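You operate a simulated robot arm through the tools that you are given. There is no shell and no other tool.

You run a simulated robot arm. Do the job below in one go: nothing can be reset, and whatever is moved stays where it is left.

JOB
Lay the green shaft in the chucks, lock both, and set the side lay by the job card.

The check looks at the end state, three seconds after you hand in, the way a careful person would. Anything else that was tipped, shoved, dropped, spilled or broken makes it a failure.

ROBOT AND FRAMES
A 6-joint arm with a three-finger gripper, fixed in place. Base frame: the origin is at the foot of the arm, x ahead of it, y to its left, z up; the work surface is at about z = 0.74. Readings come in m, degrees, newtons and seconds.
Its first joint turns from -166.0 to 166.0 degrees. Payload 4.89 kg.
The TCP is the grasp point between the finger pads, 0.03 m short of the fingertips. In the tool frame z runs along the fingers and y along their closing line. Largest opening 0.164 m; the body of the gripper starts 0.125 m behind the TCP.
Orientation is that of the tool frame in the base frame, as a unit quaternion [x, y, z, w]. With the fingers straight down and closing along the base's y, the tool's x points along the base's -x, its y along +y and its z along -z.

CONTROLS
- The arm moves only by the tool drive_tool. Its argument "steps" is a list of rows, each a list of 3 entries, a list of its own where there are three numbers: the opening, from 0 (shut) to 1 (fully open), then the shift along the base's x, y, z in m, then the turn, a rotation vector about the base's x, y, z in degrees. In form: [[jaw, [dx, dy, dz], [rx, ry, rz]], ...]. A call has 1 to 20 rows; each row shifts and turns the commanded pose from where the row before left it. Rows are played at 5 a second. More than 0.05 m and 8.6 degrees between two rows, or a gripper value outside its range, and nothing of the call is played. A pose out of reach is approached as far as the arm can. The call stops where the force on the tool passes 90 N (or 10 N more than at its start, if that is more) or the arm is blocked; 0.2 s more then pass. Each finger travels about 0.108 m/s and halts on what it meets, pressing with about 25 N; the grip force reading is that of the motor and also rises with nothing between the fingers. The clock runs only during rows and for 0.2 s after the last one: add rows that do not move to give the fingers time. The reply holds the time, the measured pose of the TCP, the force on the tool along the base axes, the opening and the grip force, in the units named above and with some noise, with the torque about the TCP (base axes, N m) and any sound that the robot's microphone picked up, and new pictures: "views" is both (left out), scene, wrist or none.
- Cameras (640 x 400 px; columns grow to the right, rows downward): "scene" is fixed at [0.0394, -0.6422, 1.5652]; the picture's right is [0.42, -0.91, 0.00], its down [-0.77, -0.35, -0.54] and it looks along [0.49, 0.22, -0.84] (base axes); focal length 294 px, centre (320, 200). "wrist" rides on the gripper at [0.076, -0.002, -0.152] in the tool frame; the picture's right is [0.02, 1.00, 0.00], its down [-0.88, 0.02, -0.47] and it looks along [-0.47, 0.01, 0.88] (tool axes); focal length 247 px, centre (320, 200). There is no depth. A picture from a camera that has moved, and an enlarged one, comes with that camera's place and axes in the base frame and with its lens. The place of the scene camera against the robot may be out by one fixed shift of up to 0.025 m in any direction.
- raise_lower(by): slides the trunk up (or, below 0, down) by that many m; the arm rides with it, the base frame stays. It gives what a move gives, with no picture.
- inspect(camera, box): a new picture of the part [left, top, right, bottom] of that camera's present view, enlarged. The clock stands still meanwhile.
- finish_job(): hands the job in; it is judged then, once.

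Nothing tells you positions but the pictures and the camera data. Unless the task says otherwise, let go and move clear before handing in.

The tools are called after ">>>" as name(argument=value, ...) on one line, values as JSON. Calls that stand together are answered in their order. drive_tool: Moves the arm, as the interface text tells. Its arguments: {"type":"object","properties":{"steps":{"type":"array","items":{"type":"array"}},"views":{"type":"string","enum":["both","scene","wrist","none"]}},"required":["steps"]} The other tools are called the same way: raise_lower (by) slides the trunk up or down; inspect (camera, box) takes an enlarged picture of a part of a camera's view; finish_job () hands the job in.

At the start:

```text
time: 0.0
tool_pos: [0.5147, -0.4751, 1.1793]
orientation: [0.0, 1.0, 0.0, 0.0]
ft_force: [0.2, -0.1, -0.8]
ft_torque: [0.02, -0.03, 0.01]
finger_gap: 0.164
finger_force: 0.1
trunk travel left (down, up): [-0.15, 0.24]
```

scene: 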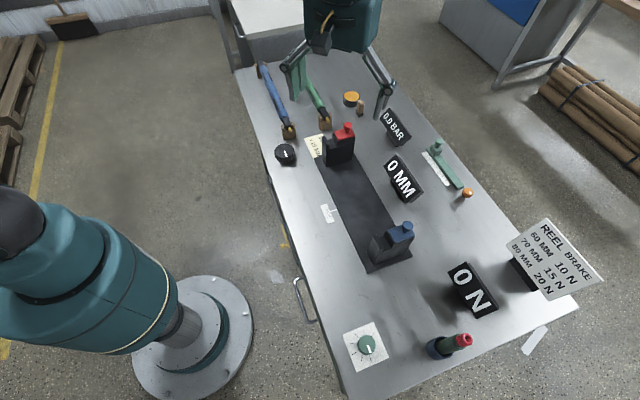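
wrist: 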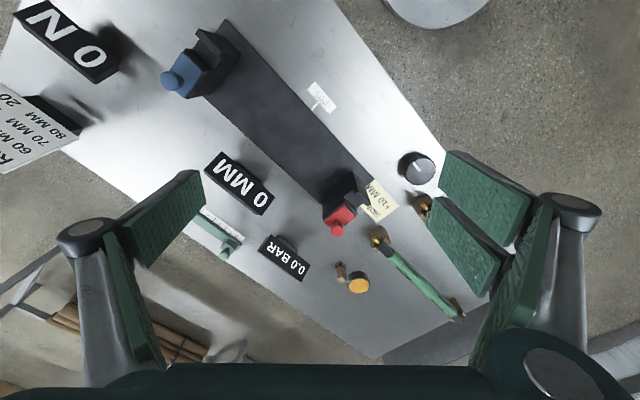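

I see a bench with two chucks (red and blue levers), blue and green shafts at the far end, displays, and cards. I'll look closer before I move anything.

>>> inspect(camera="scene", box=[240, 50, 400, 150])

>>> inspect(camera="scene", box=[260, 110, 420, 210])

>>> inspect(camera="scene", box=[340, 180, 500, 280])

>>> inspect(camera="scene", box=[460, 200, 620, 300])

>>> inspect(camera="scene", box=[330, 280, 490, 380])

>>> inspect(camera="scene", box=[370, 110, 490, 210])

>>> inspect(camera="wrist", box=[300, 140, 460, 240])

>>> inspect(camera="wrist", box=[320, 220, 480, 320])

>>> inspect(camera="wrist", box=[140, 20, 300, 120])

>>> inspect(camera="scene", box=[300, 190, 360, 230])

>>> inspect(camera="scene", box=[295, 125, 345, 165])

```text
4.00 times, centred on (320, 100) of scene
camera zoom: at [0.0394, -0.6422, 1.5652], right [0.42, -0.91, 0.0], down [-0.77, -0.35, -0.54], along [0.49, 0.22, -0.84], focal length 1175 px, centre (320, 600)
```

zoom: 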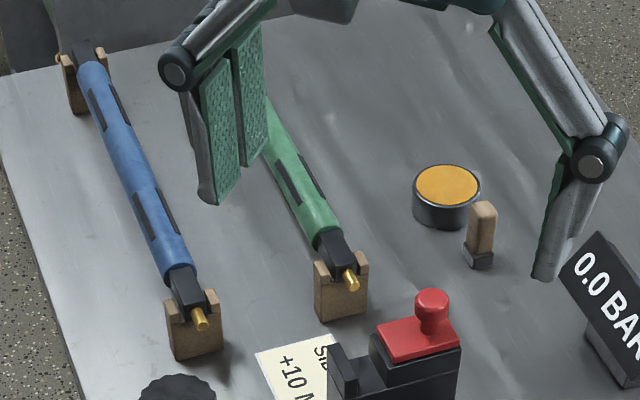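

```text
4.00 times, centred on (340, 160) of scene
camera zoom: at [0.0394, -0.6422, 1.5652], right [0.42, -0.91, 0.0], down [-0.77, -0.35, -0.54], along [0.49, 0.22, -0.84], focal length 1175 px, centre (240, 360)
```

zoom: 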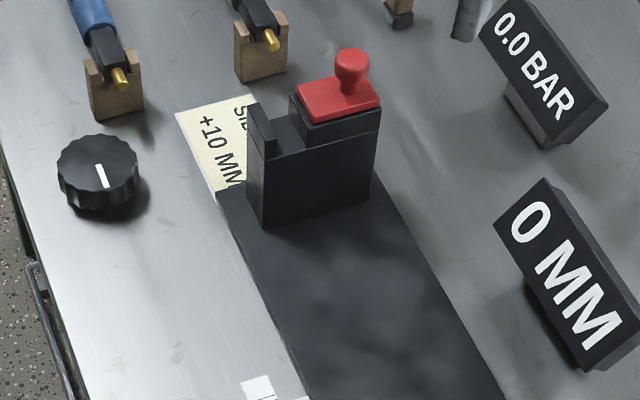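

```text
4.00 times, centred on (420, 230) of scene
camera zoom: at [0.0394, -0.6422, 1.5652], right [0.42, -0.91, 0.0], down [-0.77, -0.35, -0.54], along [0.49, 0.22, -0.84], focal length 1175 px, centre (-80, 80)
```

zoom: 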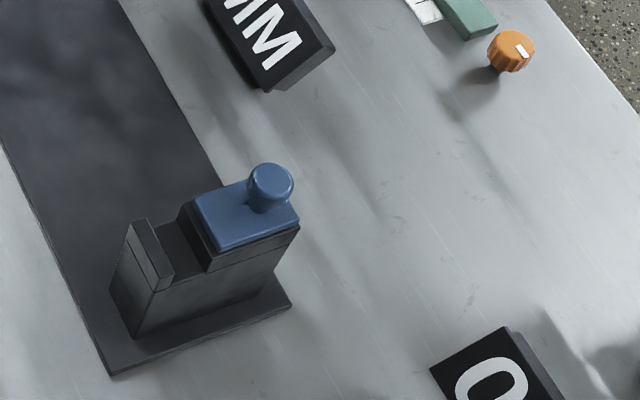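

```text
4.00 times, centred on (540, 250) of scene
camera zoom: at [0.0394, -0.6422, 1.5652], right [0.42, -0.91, 0.0], down [-0.77, -0.35, -0.54], along [0.49, 0.22, -0.84], focal length 1175 px, centre (-560, 0)
```

zoom: 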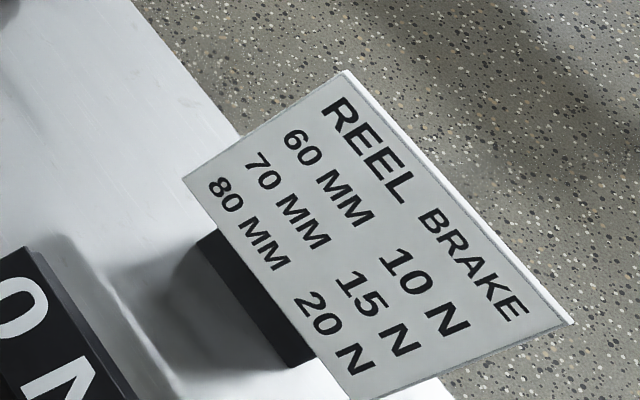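

```text
4.00 times, centred on (410, 330) of scene
camera zoom: at [0.0394, -0.6422, 1.5652], right [0.42, -0.91, 0.0], down [-0.77, -0.35, -0.54], along [0.49, 0.22, -0.84], focal length 1175 px, centre (-40, -320)
```

zoom: 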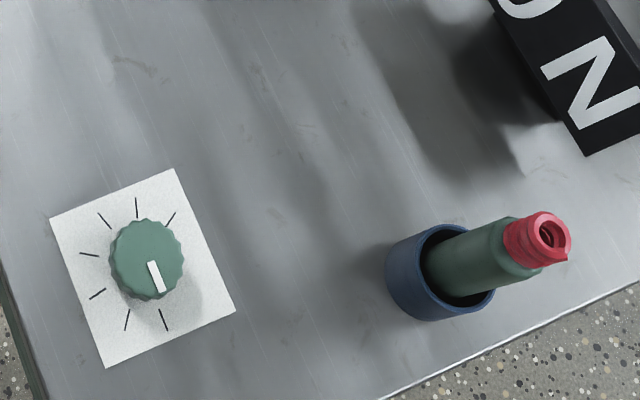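

```text
4.00 times, centred on (430, 160) of scene
camera zoom: at [0.0394, -0.6422, 1.5652], right [0.42, -0.91, 0.0], down [-0.77, -0.35, -0.54], along [0.49, 0.22, -0.84], focal length 1175 px, centre (-120, 360)
```

zoom: 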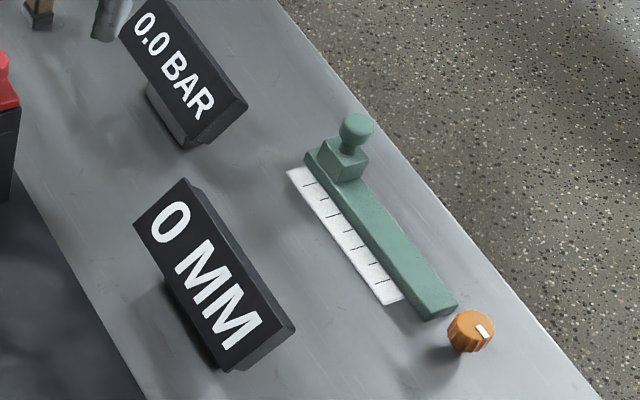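

```text
4.00 times, centred on (380, 190) of wrist
camera zoom: at [0.4382, -0.4777, 1.3304], right [-0.02, 1.0, 0.0], down [0.88, 0.02, 0.47], along [0.47, 0.01, -0.88], focal length 988 px, centre (80, 240)
```

zoom: 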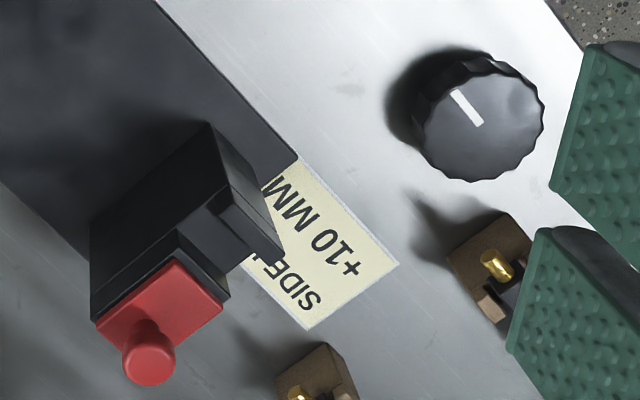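

```text
4.00 times, centred on (400, 270) of wrist
camera zoom: at [0.4382, -0.4777, 1.3304], right [-0.02, 1.0, 0.0], down [0.88, 0.02, 0.47], along [0.47, 0.01, -0.88], focal length 988 px, centre (0, -80)
```

zoom: 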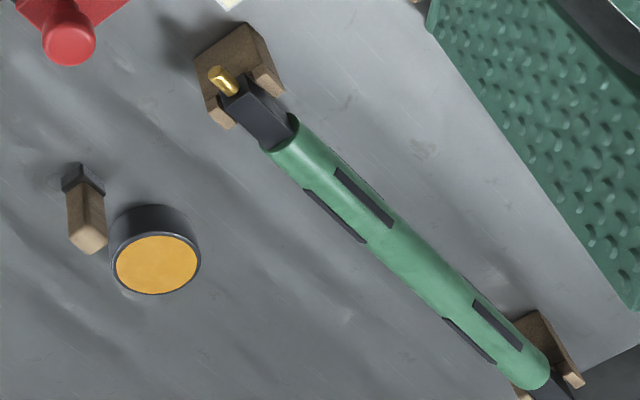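

```text
4.00 times, centred on (220, 70) of wrist
camera zoom: at [0.4382, -0.4777, 1.3304], right [-0.02, 1.0, 0.0], down [0.88, 0.02, 0.47], along [0.47, 0.01, -0.88], focal length 988 px, centre (720, 720)
```

zoom: 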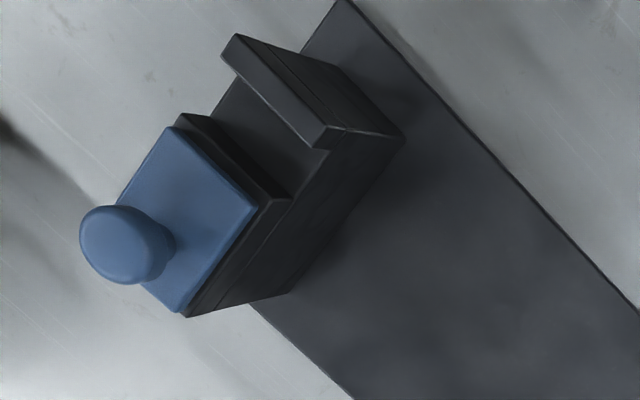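

```text
10.00 times, centred on (330, 210) of scene
camera zoom: at [0.0394, -0.6422, 1.5652], right [0.42, -0.91, 0.0], down [-0.77, -0.35, -0.54], along [0.49, 0.22, -0.84], focal length 2939 px, centre (220, 100)
```

zoom: 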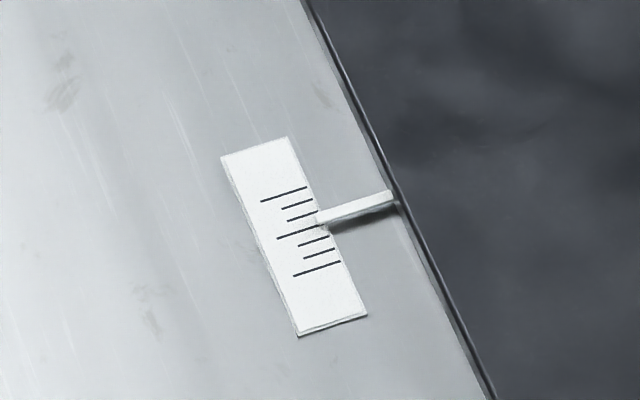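

```text
10.00 times, centred on (320, 145) of scene
camera zoom: at [0.0394, -0.6422, 1.5652], right [0.42, -0.91, 0.0], down [-0.77, -0.35, -0.54], along [0.49, 0.22, -0.84], focal length 2939 px, centre (320, 750)
```

zoom: 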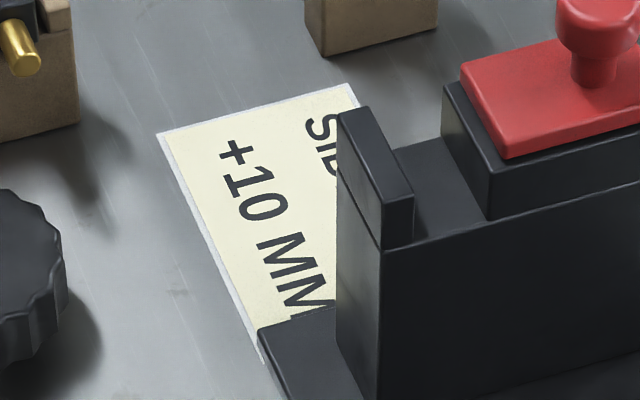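

The job card reads "SIDE LAY +10 MM". A pointer on the bed carrying the chucks sits at a small scale. The shafts and the bed both run at about 45° in the base frame, so I'll turn the gripper 45° up high, clear of everything, to look again.

>>> drive_tool(steps=[[1, [0, 0, 0], [0, 0, 7.5]], [1, [0, 0, 0], [0, 0, 7.5]], [1, [0, 0, 0], [0, 0, 7.5]], [1, [0, 0, 0], [0, 0, 7.5]], [1, [0, 0, 0], [0, 0, 7.5]], [1, [0, 0, 0], [0, 0, 7.5]], [1, [0, 0, 0], [0, 0, 0]]])

```text
time: 1.6
tool_pos: [0.5127, -0.4748, 1.1778]
orientation: [-0.384, 0.924, 0.0, 0.0]
ft_force: [-0.1, 0.1, -0.3]
ft_torque: [-0.03, -0.02, -0.01]
finger_gap: 0.1639
finger_force: 0.0
trunk travel left (down, up): [-0.15, 0.24]
camera wrist: at [0.4609, -0.531, 1.3304], right [-0.72, 0.69, 0.0], down [0.61, 0.64, 0.47], along [0.33, 0.34, -0.88], focal length 247 px, centre (320, 200)
```

scene: 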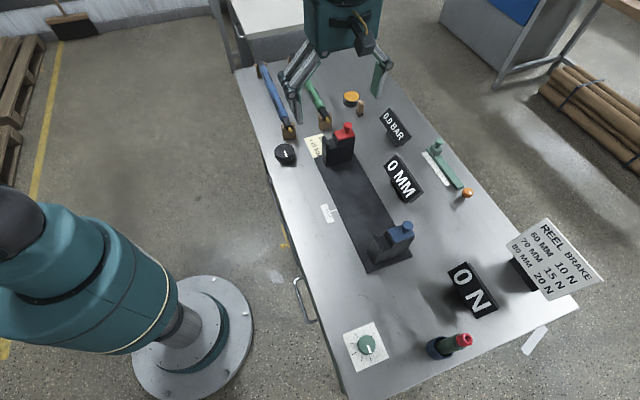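
wrist: 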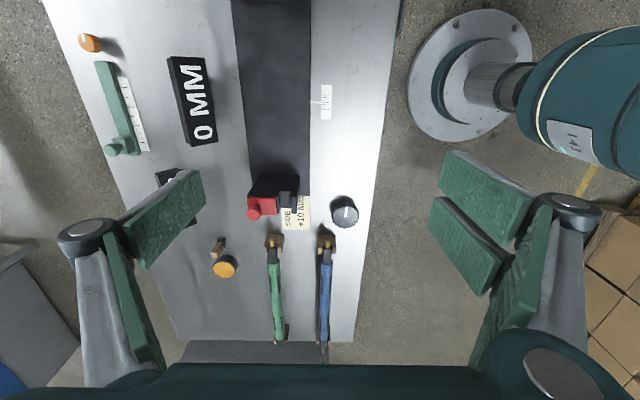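

The gripper is turned so the shafts appear vertical in the wrist view. I'll enlarge the shafts, chucks and scales.

>>> inspect(camera="wrist", box=[200, 160, 400, 285])

>>> inspect(camera="wrist", box=[200, 230, 400, 355])

>>> inspect(camera="wrist", box=[60, 20, 220, 220])

>>> inspect(camera="wrist", box=[290, 70, 370, 120])

```text
3.20 times, centred on (300, 222) of wrist
camera zoom: at [0.4609, -0.531, 1.3304], right [-0.72, 0.69, 0.0], down [0.61, 0.64, 0.47], along [0.33, 0.34, -0.88], focal length 790 px, centre (384, 128)
```

zoom: 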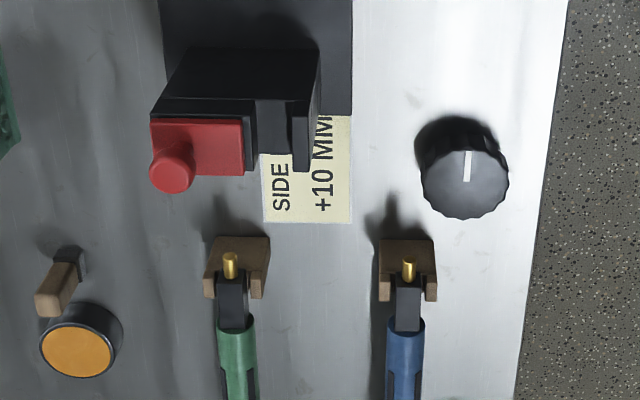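

```text
3.20 times, centred on (300, 292) of wrist
camera zoom: at [0.4609, -0.531, 1.3304], right [-0.72, 0.69, 0.0], down [0.61, 0.64, 0.47], along [0.33, 0.34, -0.88], focal length 790 px, centre (384, -96)
```

zoom: 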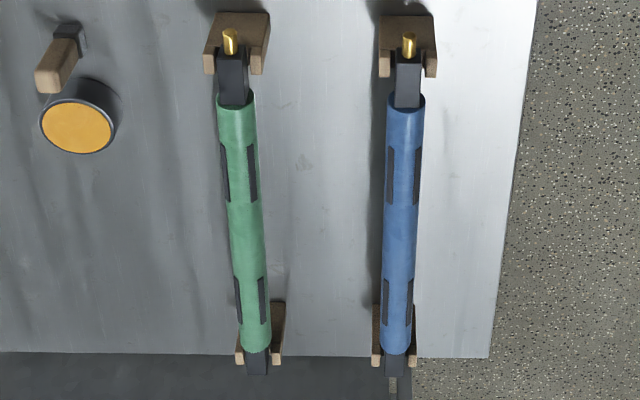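

```text
2.00 times, centred on (140, 120) of wrist
camera zoom: at [0.4609, -0.531, 1.3304], right [-0.72, 0.69, 0.0], down [0.61, 0.64, 0.47], along [0.33, 0.34, -0.88], focal length 494 px, centre (680, 360)
```

zoom: 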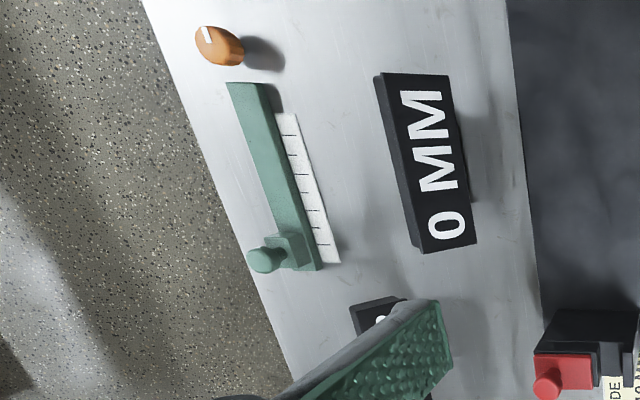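

```text
8.00 times, centred on (330, 95) of wrist
camera zoom: at [0.4609, -0.531, 1.3304], right [-0.72, 0.69, 0.0], down [0.61, 0.64, 0.47], along [0.33, 0.34, -0.88], focal length 1976 px, centre (240, 1040)
```

zoom: 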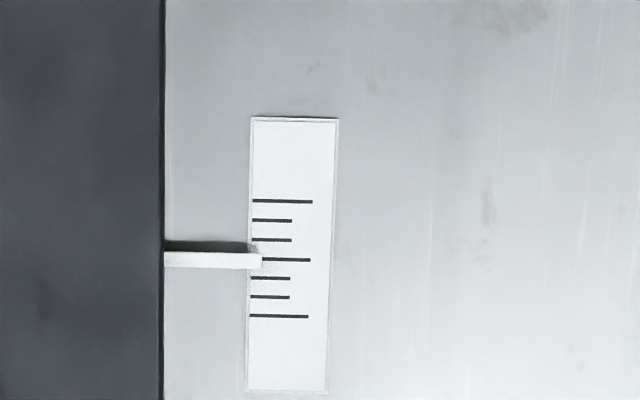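

The pointer is on the middle tick, and the ticks look about 5 mm apart, so 10 mm is two ticks. I'll move the wrist camera to look at the blue chuck, staying high.

>>> drive_tool(steps=[[1, [-0.0222, -0.04, -0.0125], [0, 0, 0]], [1, [-0.0222, -0.04, -0.0125], [0, 0, 0]], [1, [-0.0222, -0.04, -0.0125], [0, 0, 0]], [1, [-0.0222, -0.04, -0.0125], [0, 0, 0]], [1, [-0.0222, -0.04, -0.0125], [0, 0, 0]], [1, [-0.0222, -0.04, -0.0125], [0, 0, 0]], [1, [-0.0222, -0.04, -0.0125], [0, 0, 0]], [1, [-0.0222, -0.04, -0.0125], [0, 0, 0]], [1, [0, 0, 0], [0, 0, 0]]])

```text
time: 3.6
tool_pos: [0.3373, -0.7942, 1.0792]
orientation: [-0.383, 0.924, 0.0, 0.001]
ft_force: [-0.1, -1.3, -0.8]
ft_torque: [0.12, 0.0, -0.01]
finger_gap: 0.1641
finger_force: 0.1
trunk travel left (down, up): [-0.15, 0.24]
camera wrist: at [0.2847, -0.8501, 1.2314], right [-0.72, 0.69, 0.0], down [0.61, 0.64, 0.47], along [0.33, 0.34, -0.88], focal length 247 px, centre (320, 200)
```

scene: 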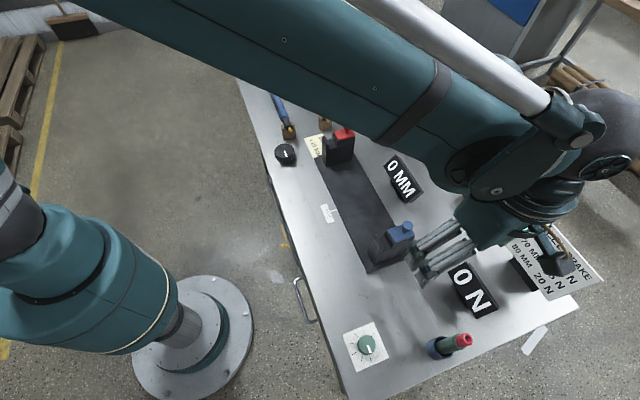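
wrist: 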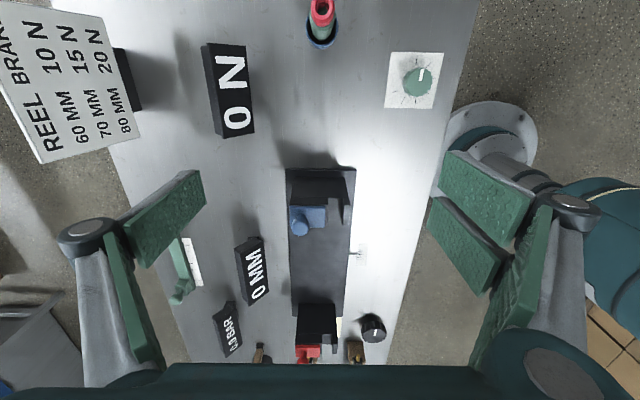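

>>> inspect(camera="wrist", box=[270, 150, 390, 225])

>>> inspect(camera="wrist", box=[270, 280, 390, 365])

>>> inspect(camera="wrist", box=[330, 230, 390, 270])

>>> inspect(camera="wrist", box=[280, 160, 370, 370])

```text
5.33 times, centred on (330, 188) of wrist
camera zoom: at [0.2847, -0.8501, 1.2314], right [-0.72, 0.69, 0.0], down [0.61, 0.64, 0.47], along [0.33, 0.34, -0.88], focal length 1317 px, centre (267, 267)
```

zoom: 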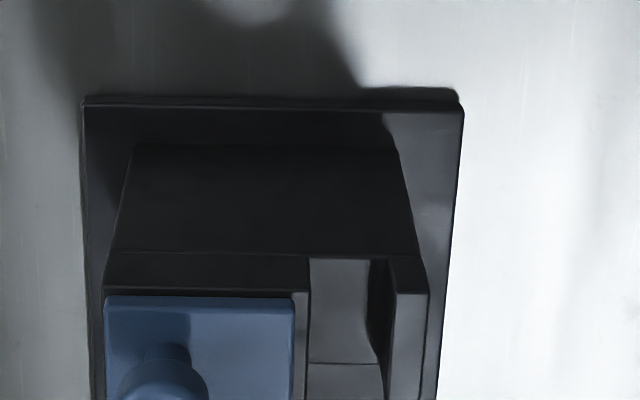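

```text
4.71 times, centred on (330, 322) of wrist
camera zoom: at [0.2847, -0.8501, 1.2314], right [-0.72, 0.69, 0.0], down [0.61, 0.64, 0.47], along [0.33, 0.34, -0.88], focal length 1162 px, centre (273, -376)
```

zoom: 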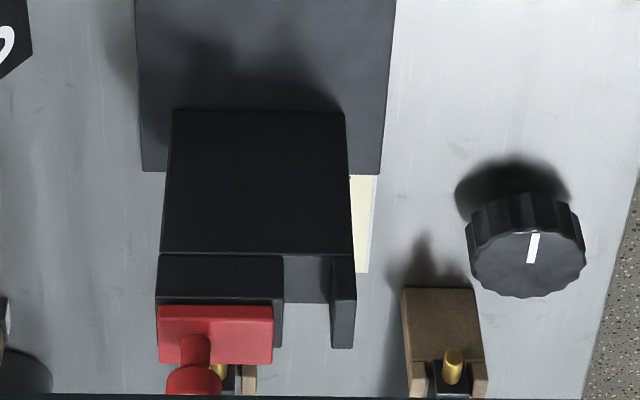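

```text
10.00 times, centred on (360, 250) of wrist
camera zoom: at [0.2847, -0.8501, 1.2314], right [-0.72, 0.69, 0.0], down [0.61, 0.64, 0.47], along [0.33, 0.34, -0.88], focal length 2470 px, centre (-80, -300)
```

zoom: 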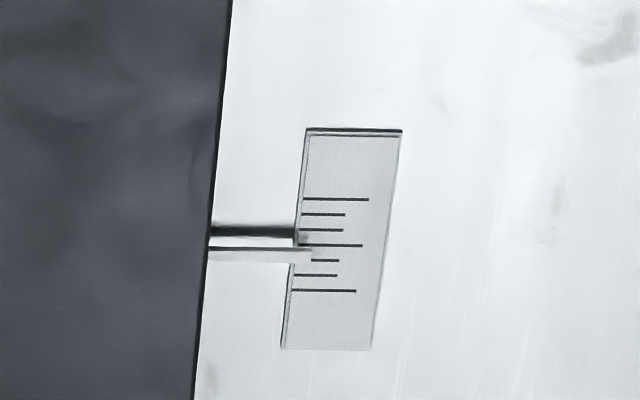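

```text
1.90 times, centred on (325, 265) of wrist
camera zoom: at [0.2847, -0.8501, 1.2314], right [-0.72, 0.69, 0.0], down [0.61, 0.64, 0.47], along [0.33, 0.34, -0.88], focal length 470 px, centre (310, 76)
```

zoom: 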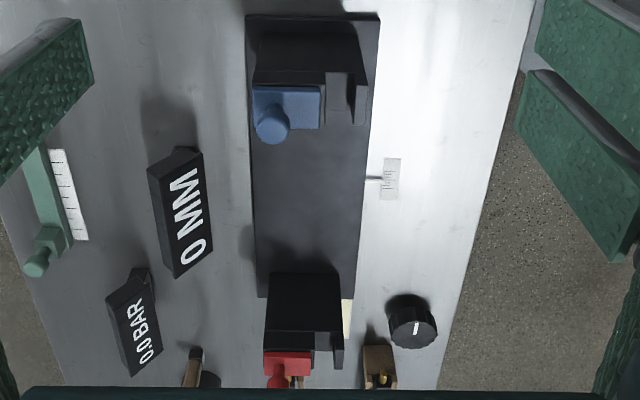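

The slots run along the bed, between a low cheek on the robot's side and the coloured sliding lid on the far side. I'll put the wrist camera right above each chuck to measure the slots without error from their height.

>>> drive_tool(steps=[[1, [0.029, 0.032, -0.006], [0, 0, 0]], [1, [0.029, 0.032, -0.006], [0, 0, 0]], [1, [0.029, 0.032, -0.006], [0, 0, 0]], [1, [0.029, 0.032, -0.006], [0, 0, 0]], [1, [0.029, 0.032, -0.006], [0, 0, 0]], [1, [0, 0, 0], [0, 0, 0]]], views="wrist")

>>> inspect(camera="wrist", box=[240, 20, 400, 120])

>>> drive_tool(steps=[[1, [0.035, 0.035, 0], [0, 0, 0]], [1, [0.035, 0.035, 0], [0, 0, 0]], [1, [0.035, 0.035, 0], [0, 0, 0]], [1, [0.035, 0.035, 0], [0, 0, 0]], [1, [0.035, 0.035, 0], [0, 0, 0]], [1, [0.035, 0.035, 0], [0, 0, 0]], [1, [0.035, 0.035, 0], [0, 0, 0]], [1, [0.035, 0.035, 0], [0, 0, 0]], [1, [0, 0, 0], [0, 0, 0]]], views="wrist")

>>> inspect(camera="wrist", box=[240, 20, 400, 120])

>>> inspect(camera="wrist", box=[220, 180, 460, 330])

```text
time: 5.0
tool_pos: [0.4845, -0.6333, 1.048]
orientation: [-0.383, 0.924, 0.0, 0.001]
ft_force: [-0.9, -0.5, -0.4]
ft_torque: [-0.01, -0.04, 0.02]
finger_gap: 0.1639
finger_force: 0.1
trunk travel left (down, up): [-0.15, 0.24]
camera wrist: at [0.43, -0.6896, 1.2003], right [-0.72, 0.69, 0.0], down [0.61, 0.64, 0.47], along [0.33, 0.34, -0.88], focal length 247 px, centre (320, 200)
```

wrist: 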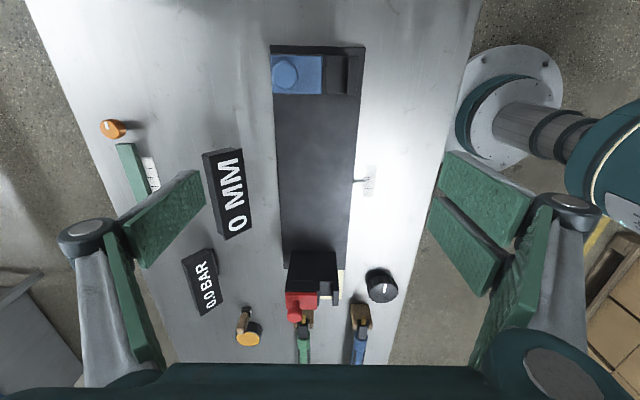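

```text
4.00 times, centred on (320, 70) of wrist
camera zoom: at [0.43, -0.6896, 1.2003], right [-0.72, 0.69, 0.0], down [0.61, 0.64, 0.47], along [0.33, 0.34, -0.88], focal length 988 px, centre (320, 720)
```

zoom: 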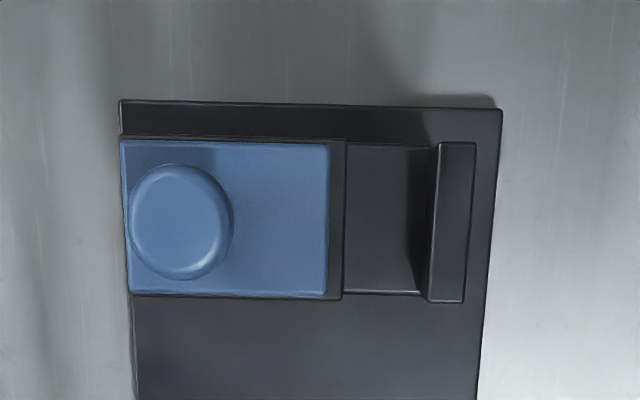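

```text
time: 7.0
tool_pos: [0.7653, -0.3548, 1.0473]
orientation: [-0.383, 0.924, -0.001, -0.001]
ft_force: [0.3, 0.2, 0.0]
ft_torque: [0.04, 0.03, 0.02]
finger_gap: 0.1639
finger_force: 0.0
trunk travel left (down, up): [-0.15, 0.24]
camera wrist: at [0.7116, -0.4102, 1.2004], right [-0.72, 0.69, 0.0], down [0.61, 0.64, 0.47], along [0.33, 0.34, -0.88], focal length 247 px, centre (320, 200)
```

wrist: 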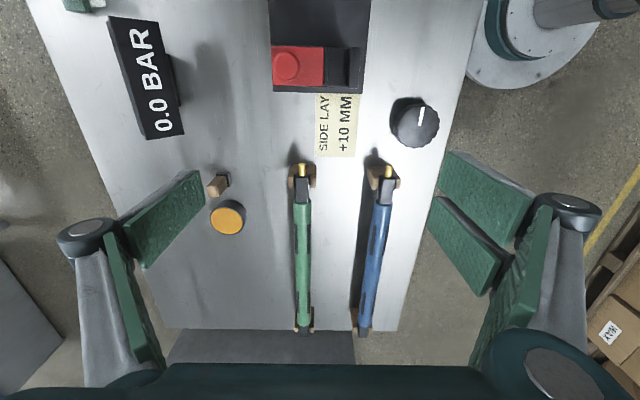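

```text
4.00 times, centred on (320, 70) of wrist
camera zoom: at [0.7116, -0.4102, 1.2004], right [-0.72, 0.69, 0.0], down [0.61, 0.64, 0.47], along [0.33, 0.34, -0.88], focal length 988 px, centre (320, 720)
```

zoom: 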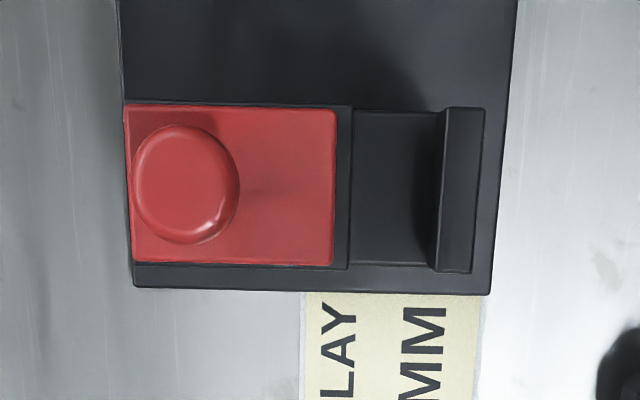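

```text
2.67 times, centred on (340, 255) of wrist
camera zoom: at [0.7116, -0.4102, 1.2004], right [-0.72, 0.69, 0.0], down [0.61, 0.64, 0.47], along [0.33, 0.34, -0.88], focal length 659 px, centre (267, 53)
```

zoom: 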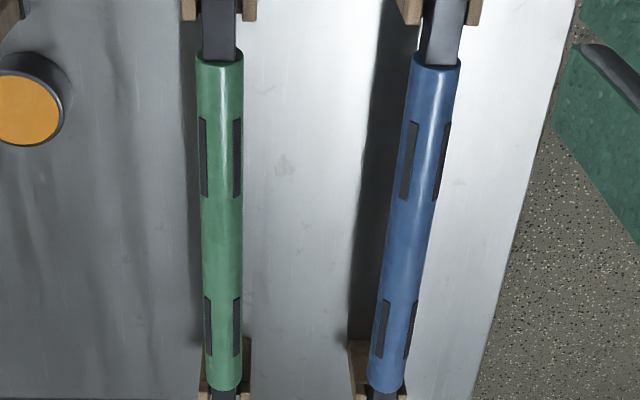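

Both slots measure about 28 mm wide, with the floor near z = 0.841 and the cheek tops near 0.866. The journals are about 24 mm square, and the bed and shaft lie at about 44.6° yaw. I'll go closer to the green shaft to measure it.

>>> drive_tool(steps=[[1, [0.021, 0.021, -0.024], [0, 0, 0]], [1, [0.021, 0.021, -0.024], [0, 0, 0]], [1, [0.021, 0.021, -0.024], [0, 0, 0]], [1, [0.021, 0.021, -0.024], [0, 0, 0]], [1, [0, 0, 0], [0, 0, 0]]])

>>> inspect(camera="wrist", box=[220, 30, 380, 130])

>>> inspect(camera="wrist", box=[220, 230, 380, 330])

```text
time: 8.2
tool_pos: [0.8477, -0.2706, 0.9507]
orientation: [-0.382, 0.924, 0.0, 0.0]
ft_force: [-0.9, 0.4, -0.4]
ft_torque: [0.01, 0.07, 0.0]
finger_gap: 0.1639
finger_force: 0.1
trunk travel left (down, up): [-0.15, 0.24]
camera wrist: at [0.7948, -0.3265, 1.1029], right [-0.72, 0.69, 0.0], down [0.61, 0.64, 0.47], along [0.33, 0.34, -0.88], focal length 247 px, centre (320, 200)
```

scene: 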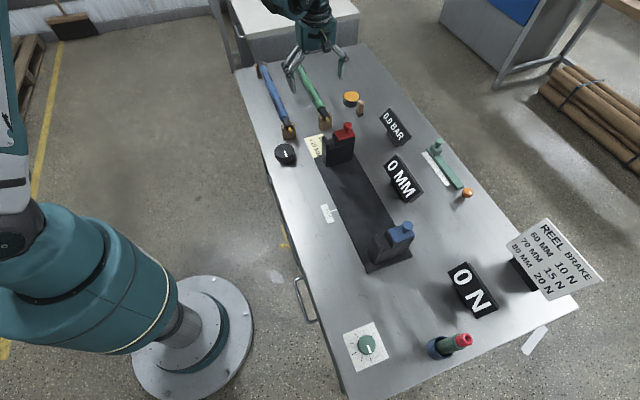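
wrist: 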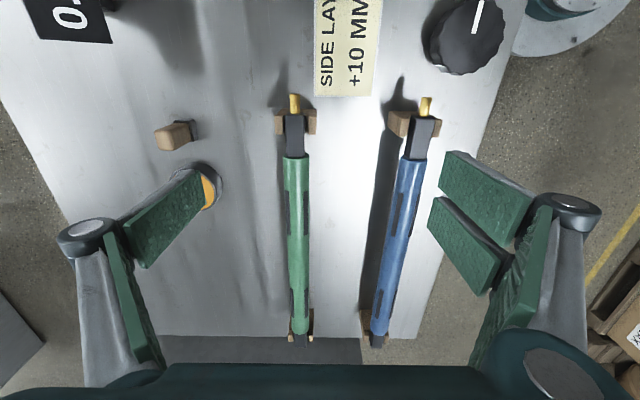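

```text
4.00 times, centred on (300, 80) of wrist
camera zoom: at [0.7948, -0.3265, 1.1029], right [-0.72, 0.69, 0.0], down [0.61, 0.64, 0.47], along [0.33, 0.34, -0.88], focal length 988 px, centre (400, 680)
```

zoom: 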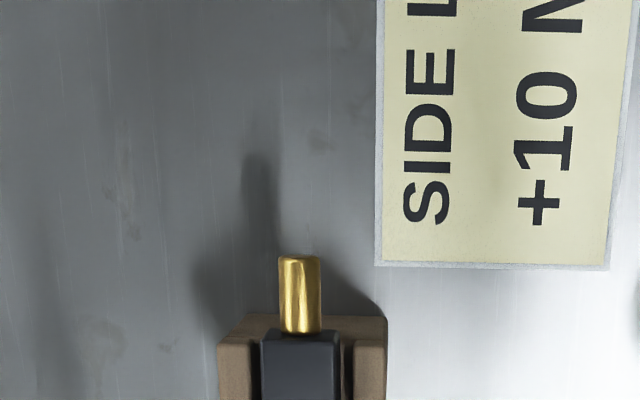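

```text
4.00 times, centred on (300, 280) of wrist
camera zoom: at [0.7948, -0.3265, 1.1029], right [-0.72, 0.69, 0.0], down [0.61, 0.64, 0.47], along [0.33, 0.34, -0.88], focal length 988 px, centre (400, -120)
```

zoom: 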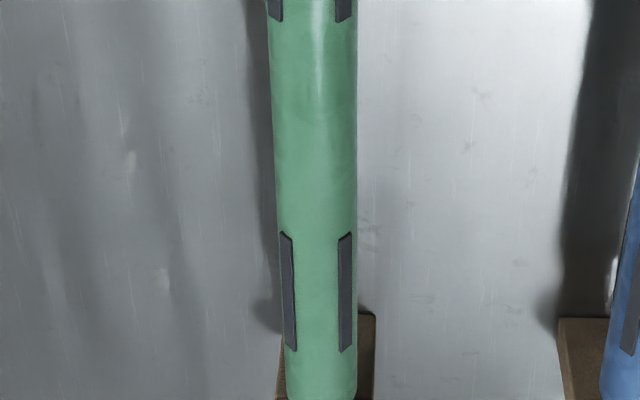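

I need the body-to-journal boundaries and the far end of the shaft.

>>> inspect(camera="wrist", box=[220, 90, 380, 190])

>>> inspect(camera="wrist", box=[220, 265, 380, 365])

>>> inspect(camera="scene", box=[250, 40, 360, 140])

```text
4.00 times, centred on (300, 140) of wrist
camera zoom: at [0.7948, -0.3265, 1.1029], right [-0.72, 0.69, 0.0], down [0.61, 0.64, 0.47], along [0.33, 0.34, -0.88], focal length 988 px, centre (400, 440)
```

zoom: 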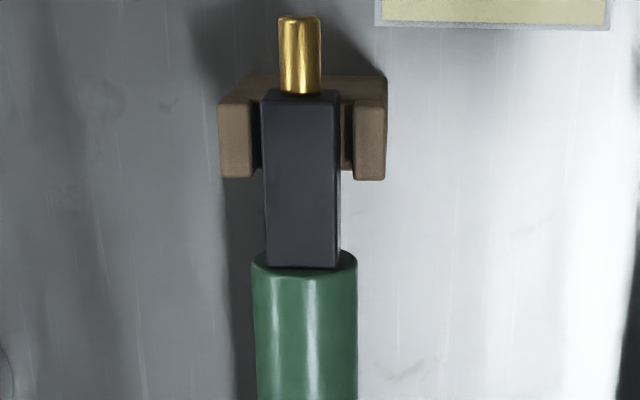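

```text
4.00 times, centred on (300, 315) of wrist
camera zoom: at [0.7948, -0.3265, 1.1029], right [-0.72, 0.69, 0.0], down [0.61, 0.64, 0.47], along [0.33, 0.34, -0.88], focal length 988 px, centre (400, -260)
```

zoom: 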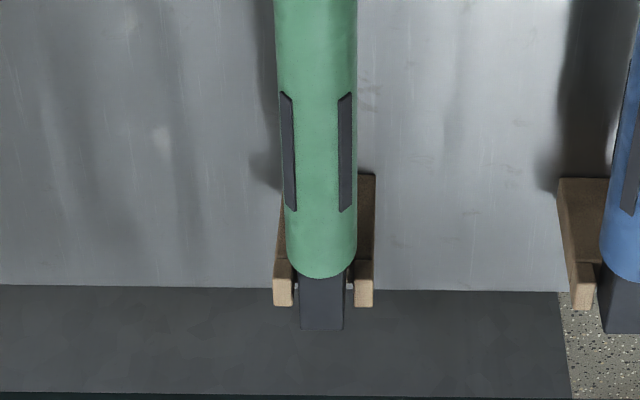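

```text
4.00 times, centred on (305, 90) of scene
camera zoom: at [0.0394, -0.6422, 1.5652], right [0.42, -0.91, 0.0], down [-0.77, -0.35, -0.54], along [0.49, 0.22, -0.84], focal length 1175 px, centre (380, 640)
```

zoom: 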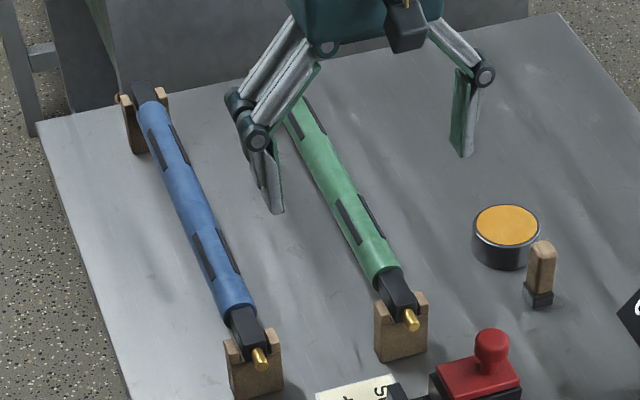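

The shaft axis is at about z = 0.79, its centre is near (1.006, -0.155) and its body is about 0.345 m long. That is near the edge of reach, so I'll test the reach up high over the shaft's centre.

>>> drive_tool(steps=[[1, [0.0262, 0.019, 0], [0, 0, 0]], [1, [0.0262, 0.019, 0], [0, 0, 0]], [1, [0.0262, 0.019, 0], [0, 0, 0]], [1, [0.0262, 0.019, 0], [0, 0, 0]], [1, [0.0262, 0.019, 0], [0, 0, 0]], [1, [0.0262, 0.019, 0], [0, 0, 0]], [1, [0, 0, 0], [0, 0, 0]], [1, [0, 0, 0], [0, 0, 0]]])

>>> inspect(camera="wrist", box=[220, 190, 380, 290])

```text
time: 10.0
tool_pos: [1.0041, -0.156, 0.9524]
orientation: [-0.383, 0.924, 0.0, 0.0]
ft_force: [-0.5, -1.2, 0.3]
ft_torque: [0.0, 0.04, -0.01]
finger_gap: 0.164
finger_force: 0.0
trunk travel left (down, up): [-0.15, 0.24]
camera wrist: at [0.9508, -0.2127, 1.1048], right [-0.72, 0.69, 0.0], down [0.61, 0.64, 0.47], along [0.33, 0.34, -0.88], focal length 247 px, centre (320, 200)
```

scene: 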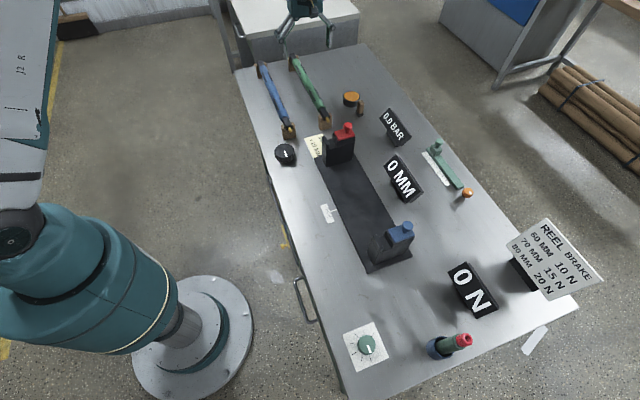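
wrist: 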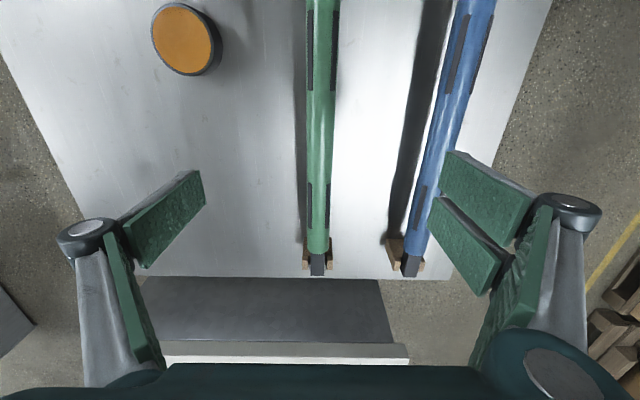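

```text
4.00 times, centred on (300, 240) of wrist
camera zoom: at [0.9508, -0.2127, 1.1048], right [-0.72, 0.69, 0.0], down [0.61, 0.64, 0.47], along [0.33, 0.34, -0.88], focal length 988 px, centre (400, 40)
```

zoom: 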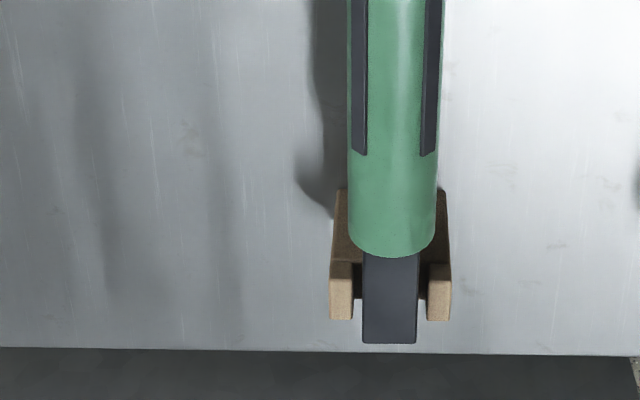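

The arm reaches over the centre with no error, and better stereo puts the shaft axis at z ≈ 0.796 with the centre at (1.003, -0.157). I'll narrow the jaws and come down partway, watching for any reach limit.

>>> drive_tool(steps=[[0.5, [0, -0.001, 0], [0, 0, 0]], [0.5, [0, 0, 0], [0, 0, 0]], [0.5, [0, 0, 0], [0, 0, 0]], [0.5, [0, 0, -0.03], [0, 0, 0]], [0.5, [0, 0, -0.03], [0, 0, 0]], [0.5, [0, 0, -0.025], [0, 0, 0]], [0.5, [0, 0, 0], [0, 0, 0]]])

>>> inspect(camera="wrist", box=[220, 150, 420, 275])

>>> inspect(camera="scene", box=[250, 0, 370, 75])

```text
time: 11.6
tool_pos: [1.0032, -0.1574, 0.8653]
orientation: [-0.383, 0.924, 0.0, 0.001]
ft_force: [-0.5, 0.5, 0.3]
ft_torque: [0.03, -0.02, 0.02]
finger_gap: 0.0821
finger_force: 0.0
trunk travel left (down, up): [-0.15, 0.24]
camera wrist: at [0.95, -0.2136, 1.0185], right [-0.72, 0.69, 0.0], down [0.61, 0.64, 0.47], along [0.33, 0.34, -0.88], focal length 247 px, centre (320, 200)
```

scene: 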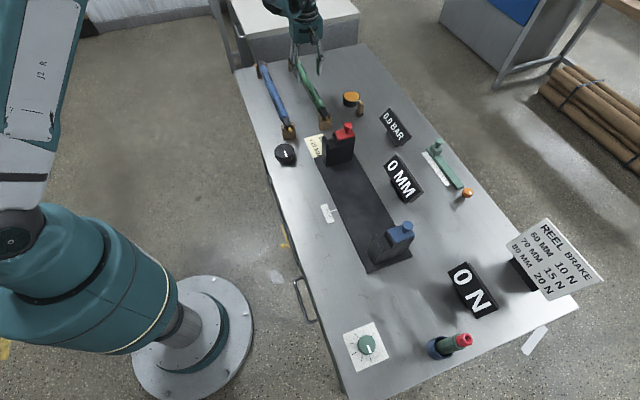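
wrist: 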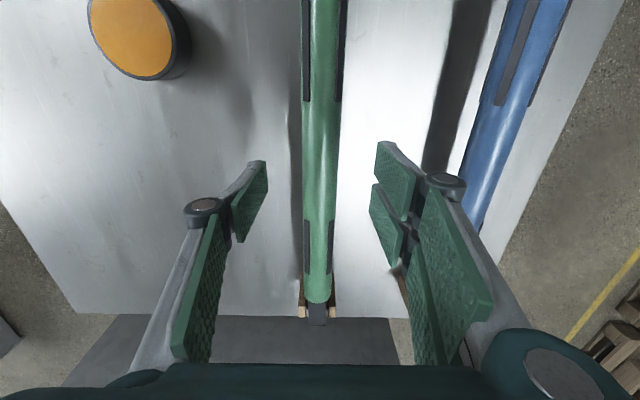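

```text
3.20 times, centred on (320, 212) of wrist
camera zoom: at [0.95, -0.2136, 1.0185], right [-0.72, 0.69, 0.0], down [0.61, 0.64, 0.47], along [0.33, 0.34, -0.88], focal length 790 px, centre (320, 160)
```

zoom: 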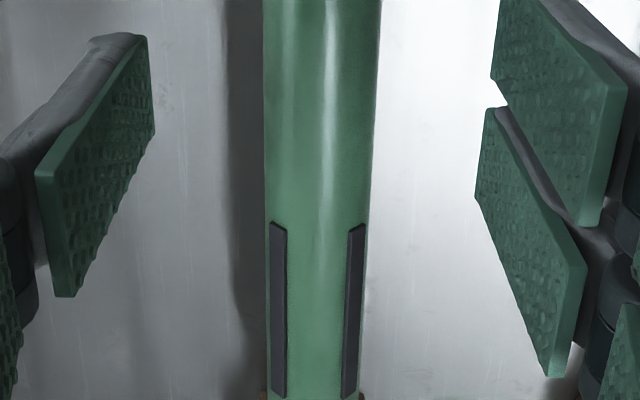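

```text
5.33 times, centred on (310, 38) of scene
camera zoom: at [0.0394, -0.6422, 1.5652], right [0.42, -0.91, 0.0], down [-0.77, -0.35, -0.54], along [0.49, 0.22, -0.84], focal length 1567 px, centre (373, 1067)
```

zoom: 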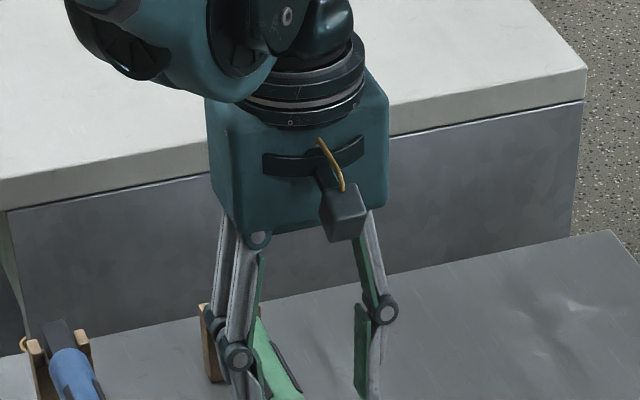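

The jaws straddle the shaft evenly. I'll go down to axis height.

>>> drive_tool(steps=[[0.5, [0, 0, -0.025], [0, 0, 0]], [0.5, [0, 0, -0.02], [0, 0, 0]], [0.5, [0, 0, -0.02], [0, 0, 0]], [0.5, [0, 0, 0], [0, 0, 0]]])

```text
time: 12.6
tool_pos: [1.0037, -0.1575, 0.8025]
orientation: [-0.382, 0.924, -0.001, -0.001]
ft_force: [-0.2, 0.1, 0.1]
ft_torque: [-0.02, 0.03, 0.01]
finger_gap: 0.082
finger_force: 0.2
trunk travel left (down, up): [-0.15, 0.24]
camera wrist: at [0.9511, -0.2155, 0.955], right [-0.72, 0.69, 0.0], down [0.61, 0.64, 0.47], along [0.33, 0.34, -0.88], focal length 247 px, centre (320, 200)
```

scene: 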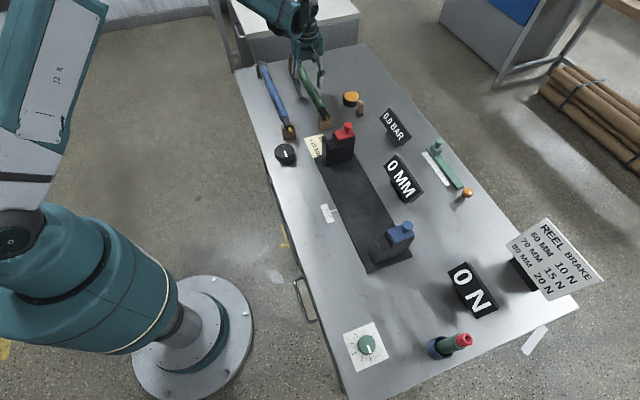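
wrist: 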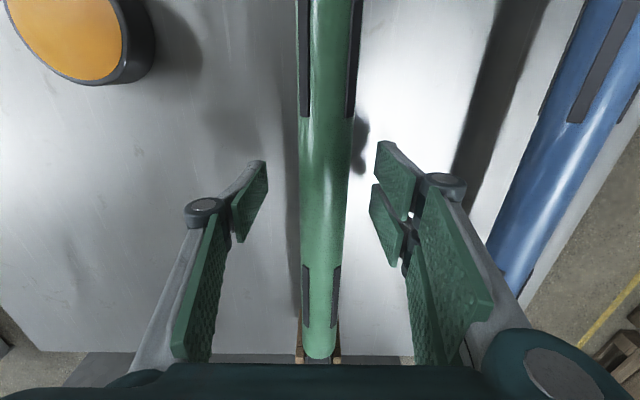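

Position holds at full depth, centred between the key pairs. I'll lower 5 mm more and close on the body.

>>> drive_tool(steps=[[0.5, [0, 0, -0.005], [0, 0, 0]], [0.3, [0, 0, 0], [0, 0, 0]], [0.22, [0, 0, 0], [0, 0, 0]], [0, [0, 0, 0], [0, 0, 0]], [0, [0, 0, 0], [0, 0, 0]], [0, [0, 0, 0], [0, 0, 0]]])

```text
time: 14.0
tool_pos: [1.0039, -0.1585, 0.7978]
orientation: [-0.383, 0.924, 0.001, 0.0]
ft_force: [-0.8, 1.0, 0.0]
ft_torque: [-0.01, -0.02, -0.05]
finger_gap: 0.032
finger_force: 25.2
trunk travel left (down, up): [-0.15, 0.24]
camera wrist: at [0.9509, -0.2146, 0.9498], right [-0.72, 0.69, 0.0], down [0.61, 0.64, 0.47], along [0.33, 0.34, -0.88], focal length 247 px, centre (320, 200)
```

scene: 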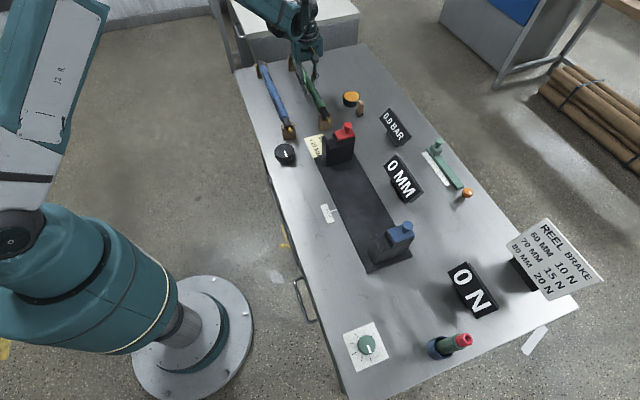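
wrist: 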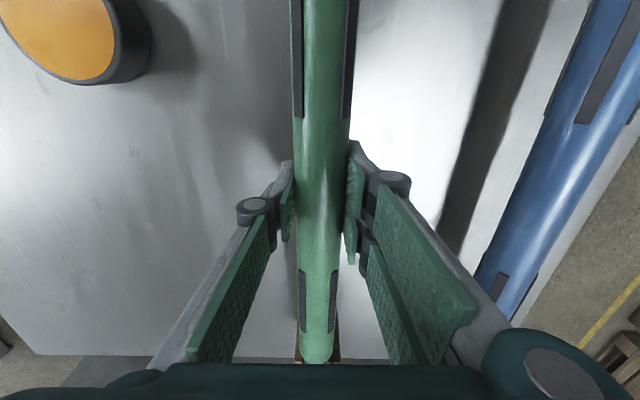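

The grip holds at a 32 mm gap. I'll lift a little and read the load and balance.

>>> drive_tool(steps=[[0, [0, 0, 0.01], [0, 0, 0]], [0, [0, 0, 0.015], [0, 0, 0]], [0, [0, 0, 0.015], [0, 0, 0]], [0, [0, 0, 0], [0, 0, 0]]])

>>> inspect(camera="scene", box=[260, 40, 360, 140])

```text
time: 15.0
tool_pos: [1.0036, -0.1587, 0.8371]
orientation: [-0.383, 0.924, 0.0, -0.001]
ft_force: [-0.6, 0.6, -6.2]
ft_torque: [0.03, 0.01, 0.31]
finger_gap: 0.032
finger_force: 24.9
trunk travel left (down, up): [-0.15, 0.24]
camera wrist: at [0.9507, -0.2149, 0.9896], right [-0.72, 0.69, 0.0], down [0.61, 0.64, 0.47], along [0.33, 0.34, -0.88], focal length 247 px, centre (320, 200)
```

scene: 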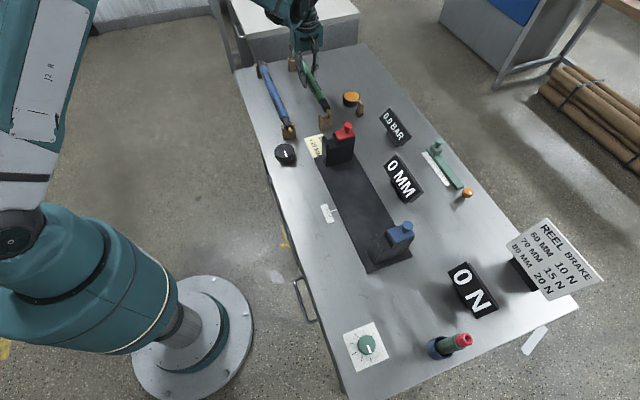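
wrist: 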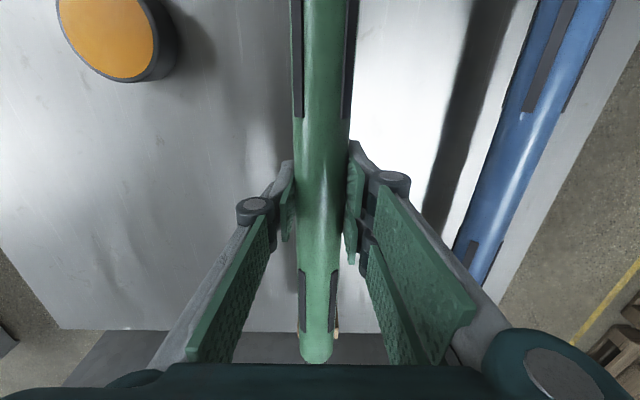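

```text
4.00 times, centred on (310, 90) of scene
camera zoom: at [0.0394, -0.6422, 1.5652], right [0.42, -0.91, 0.0], down [-0.77, -0.35, -0.54], along [0.49, 0.22, -0.84], focal length 1175 px, centre (360, 640)
```

zoom: 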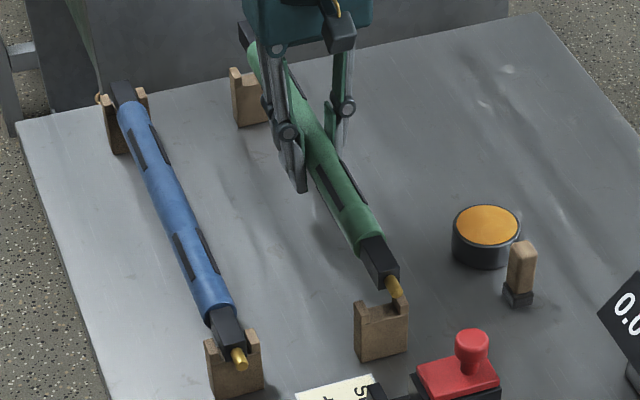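

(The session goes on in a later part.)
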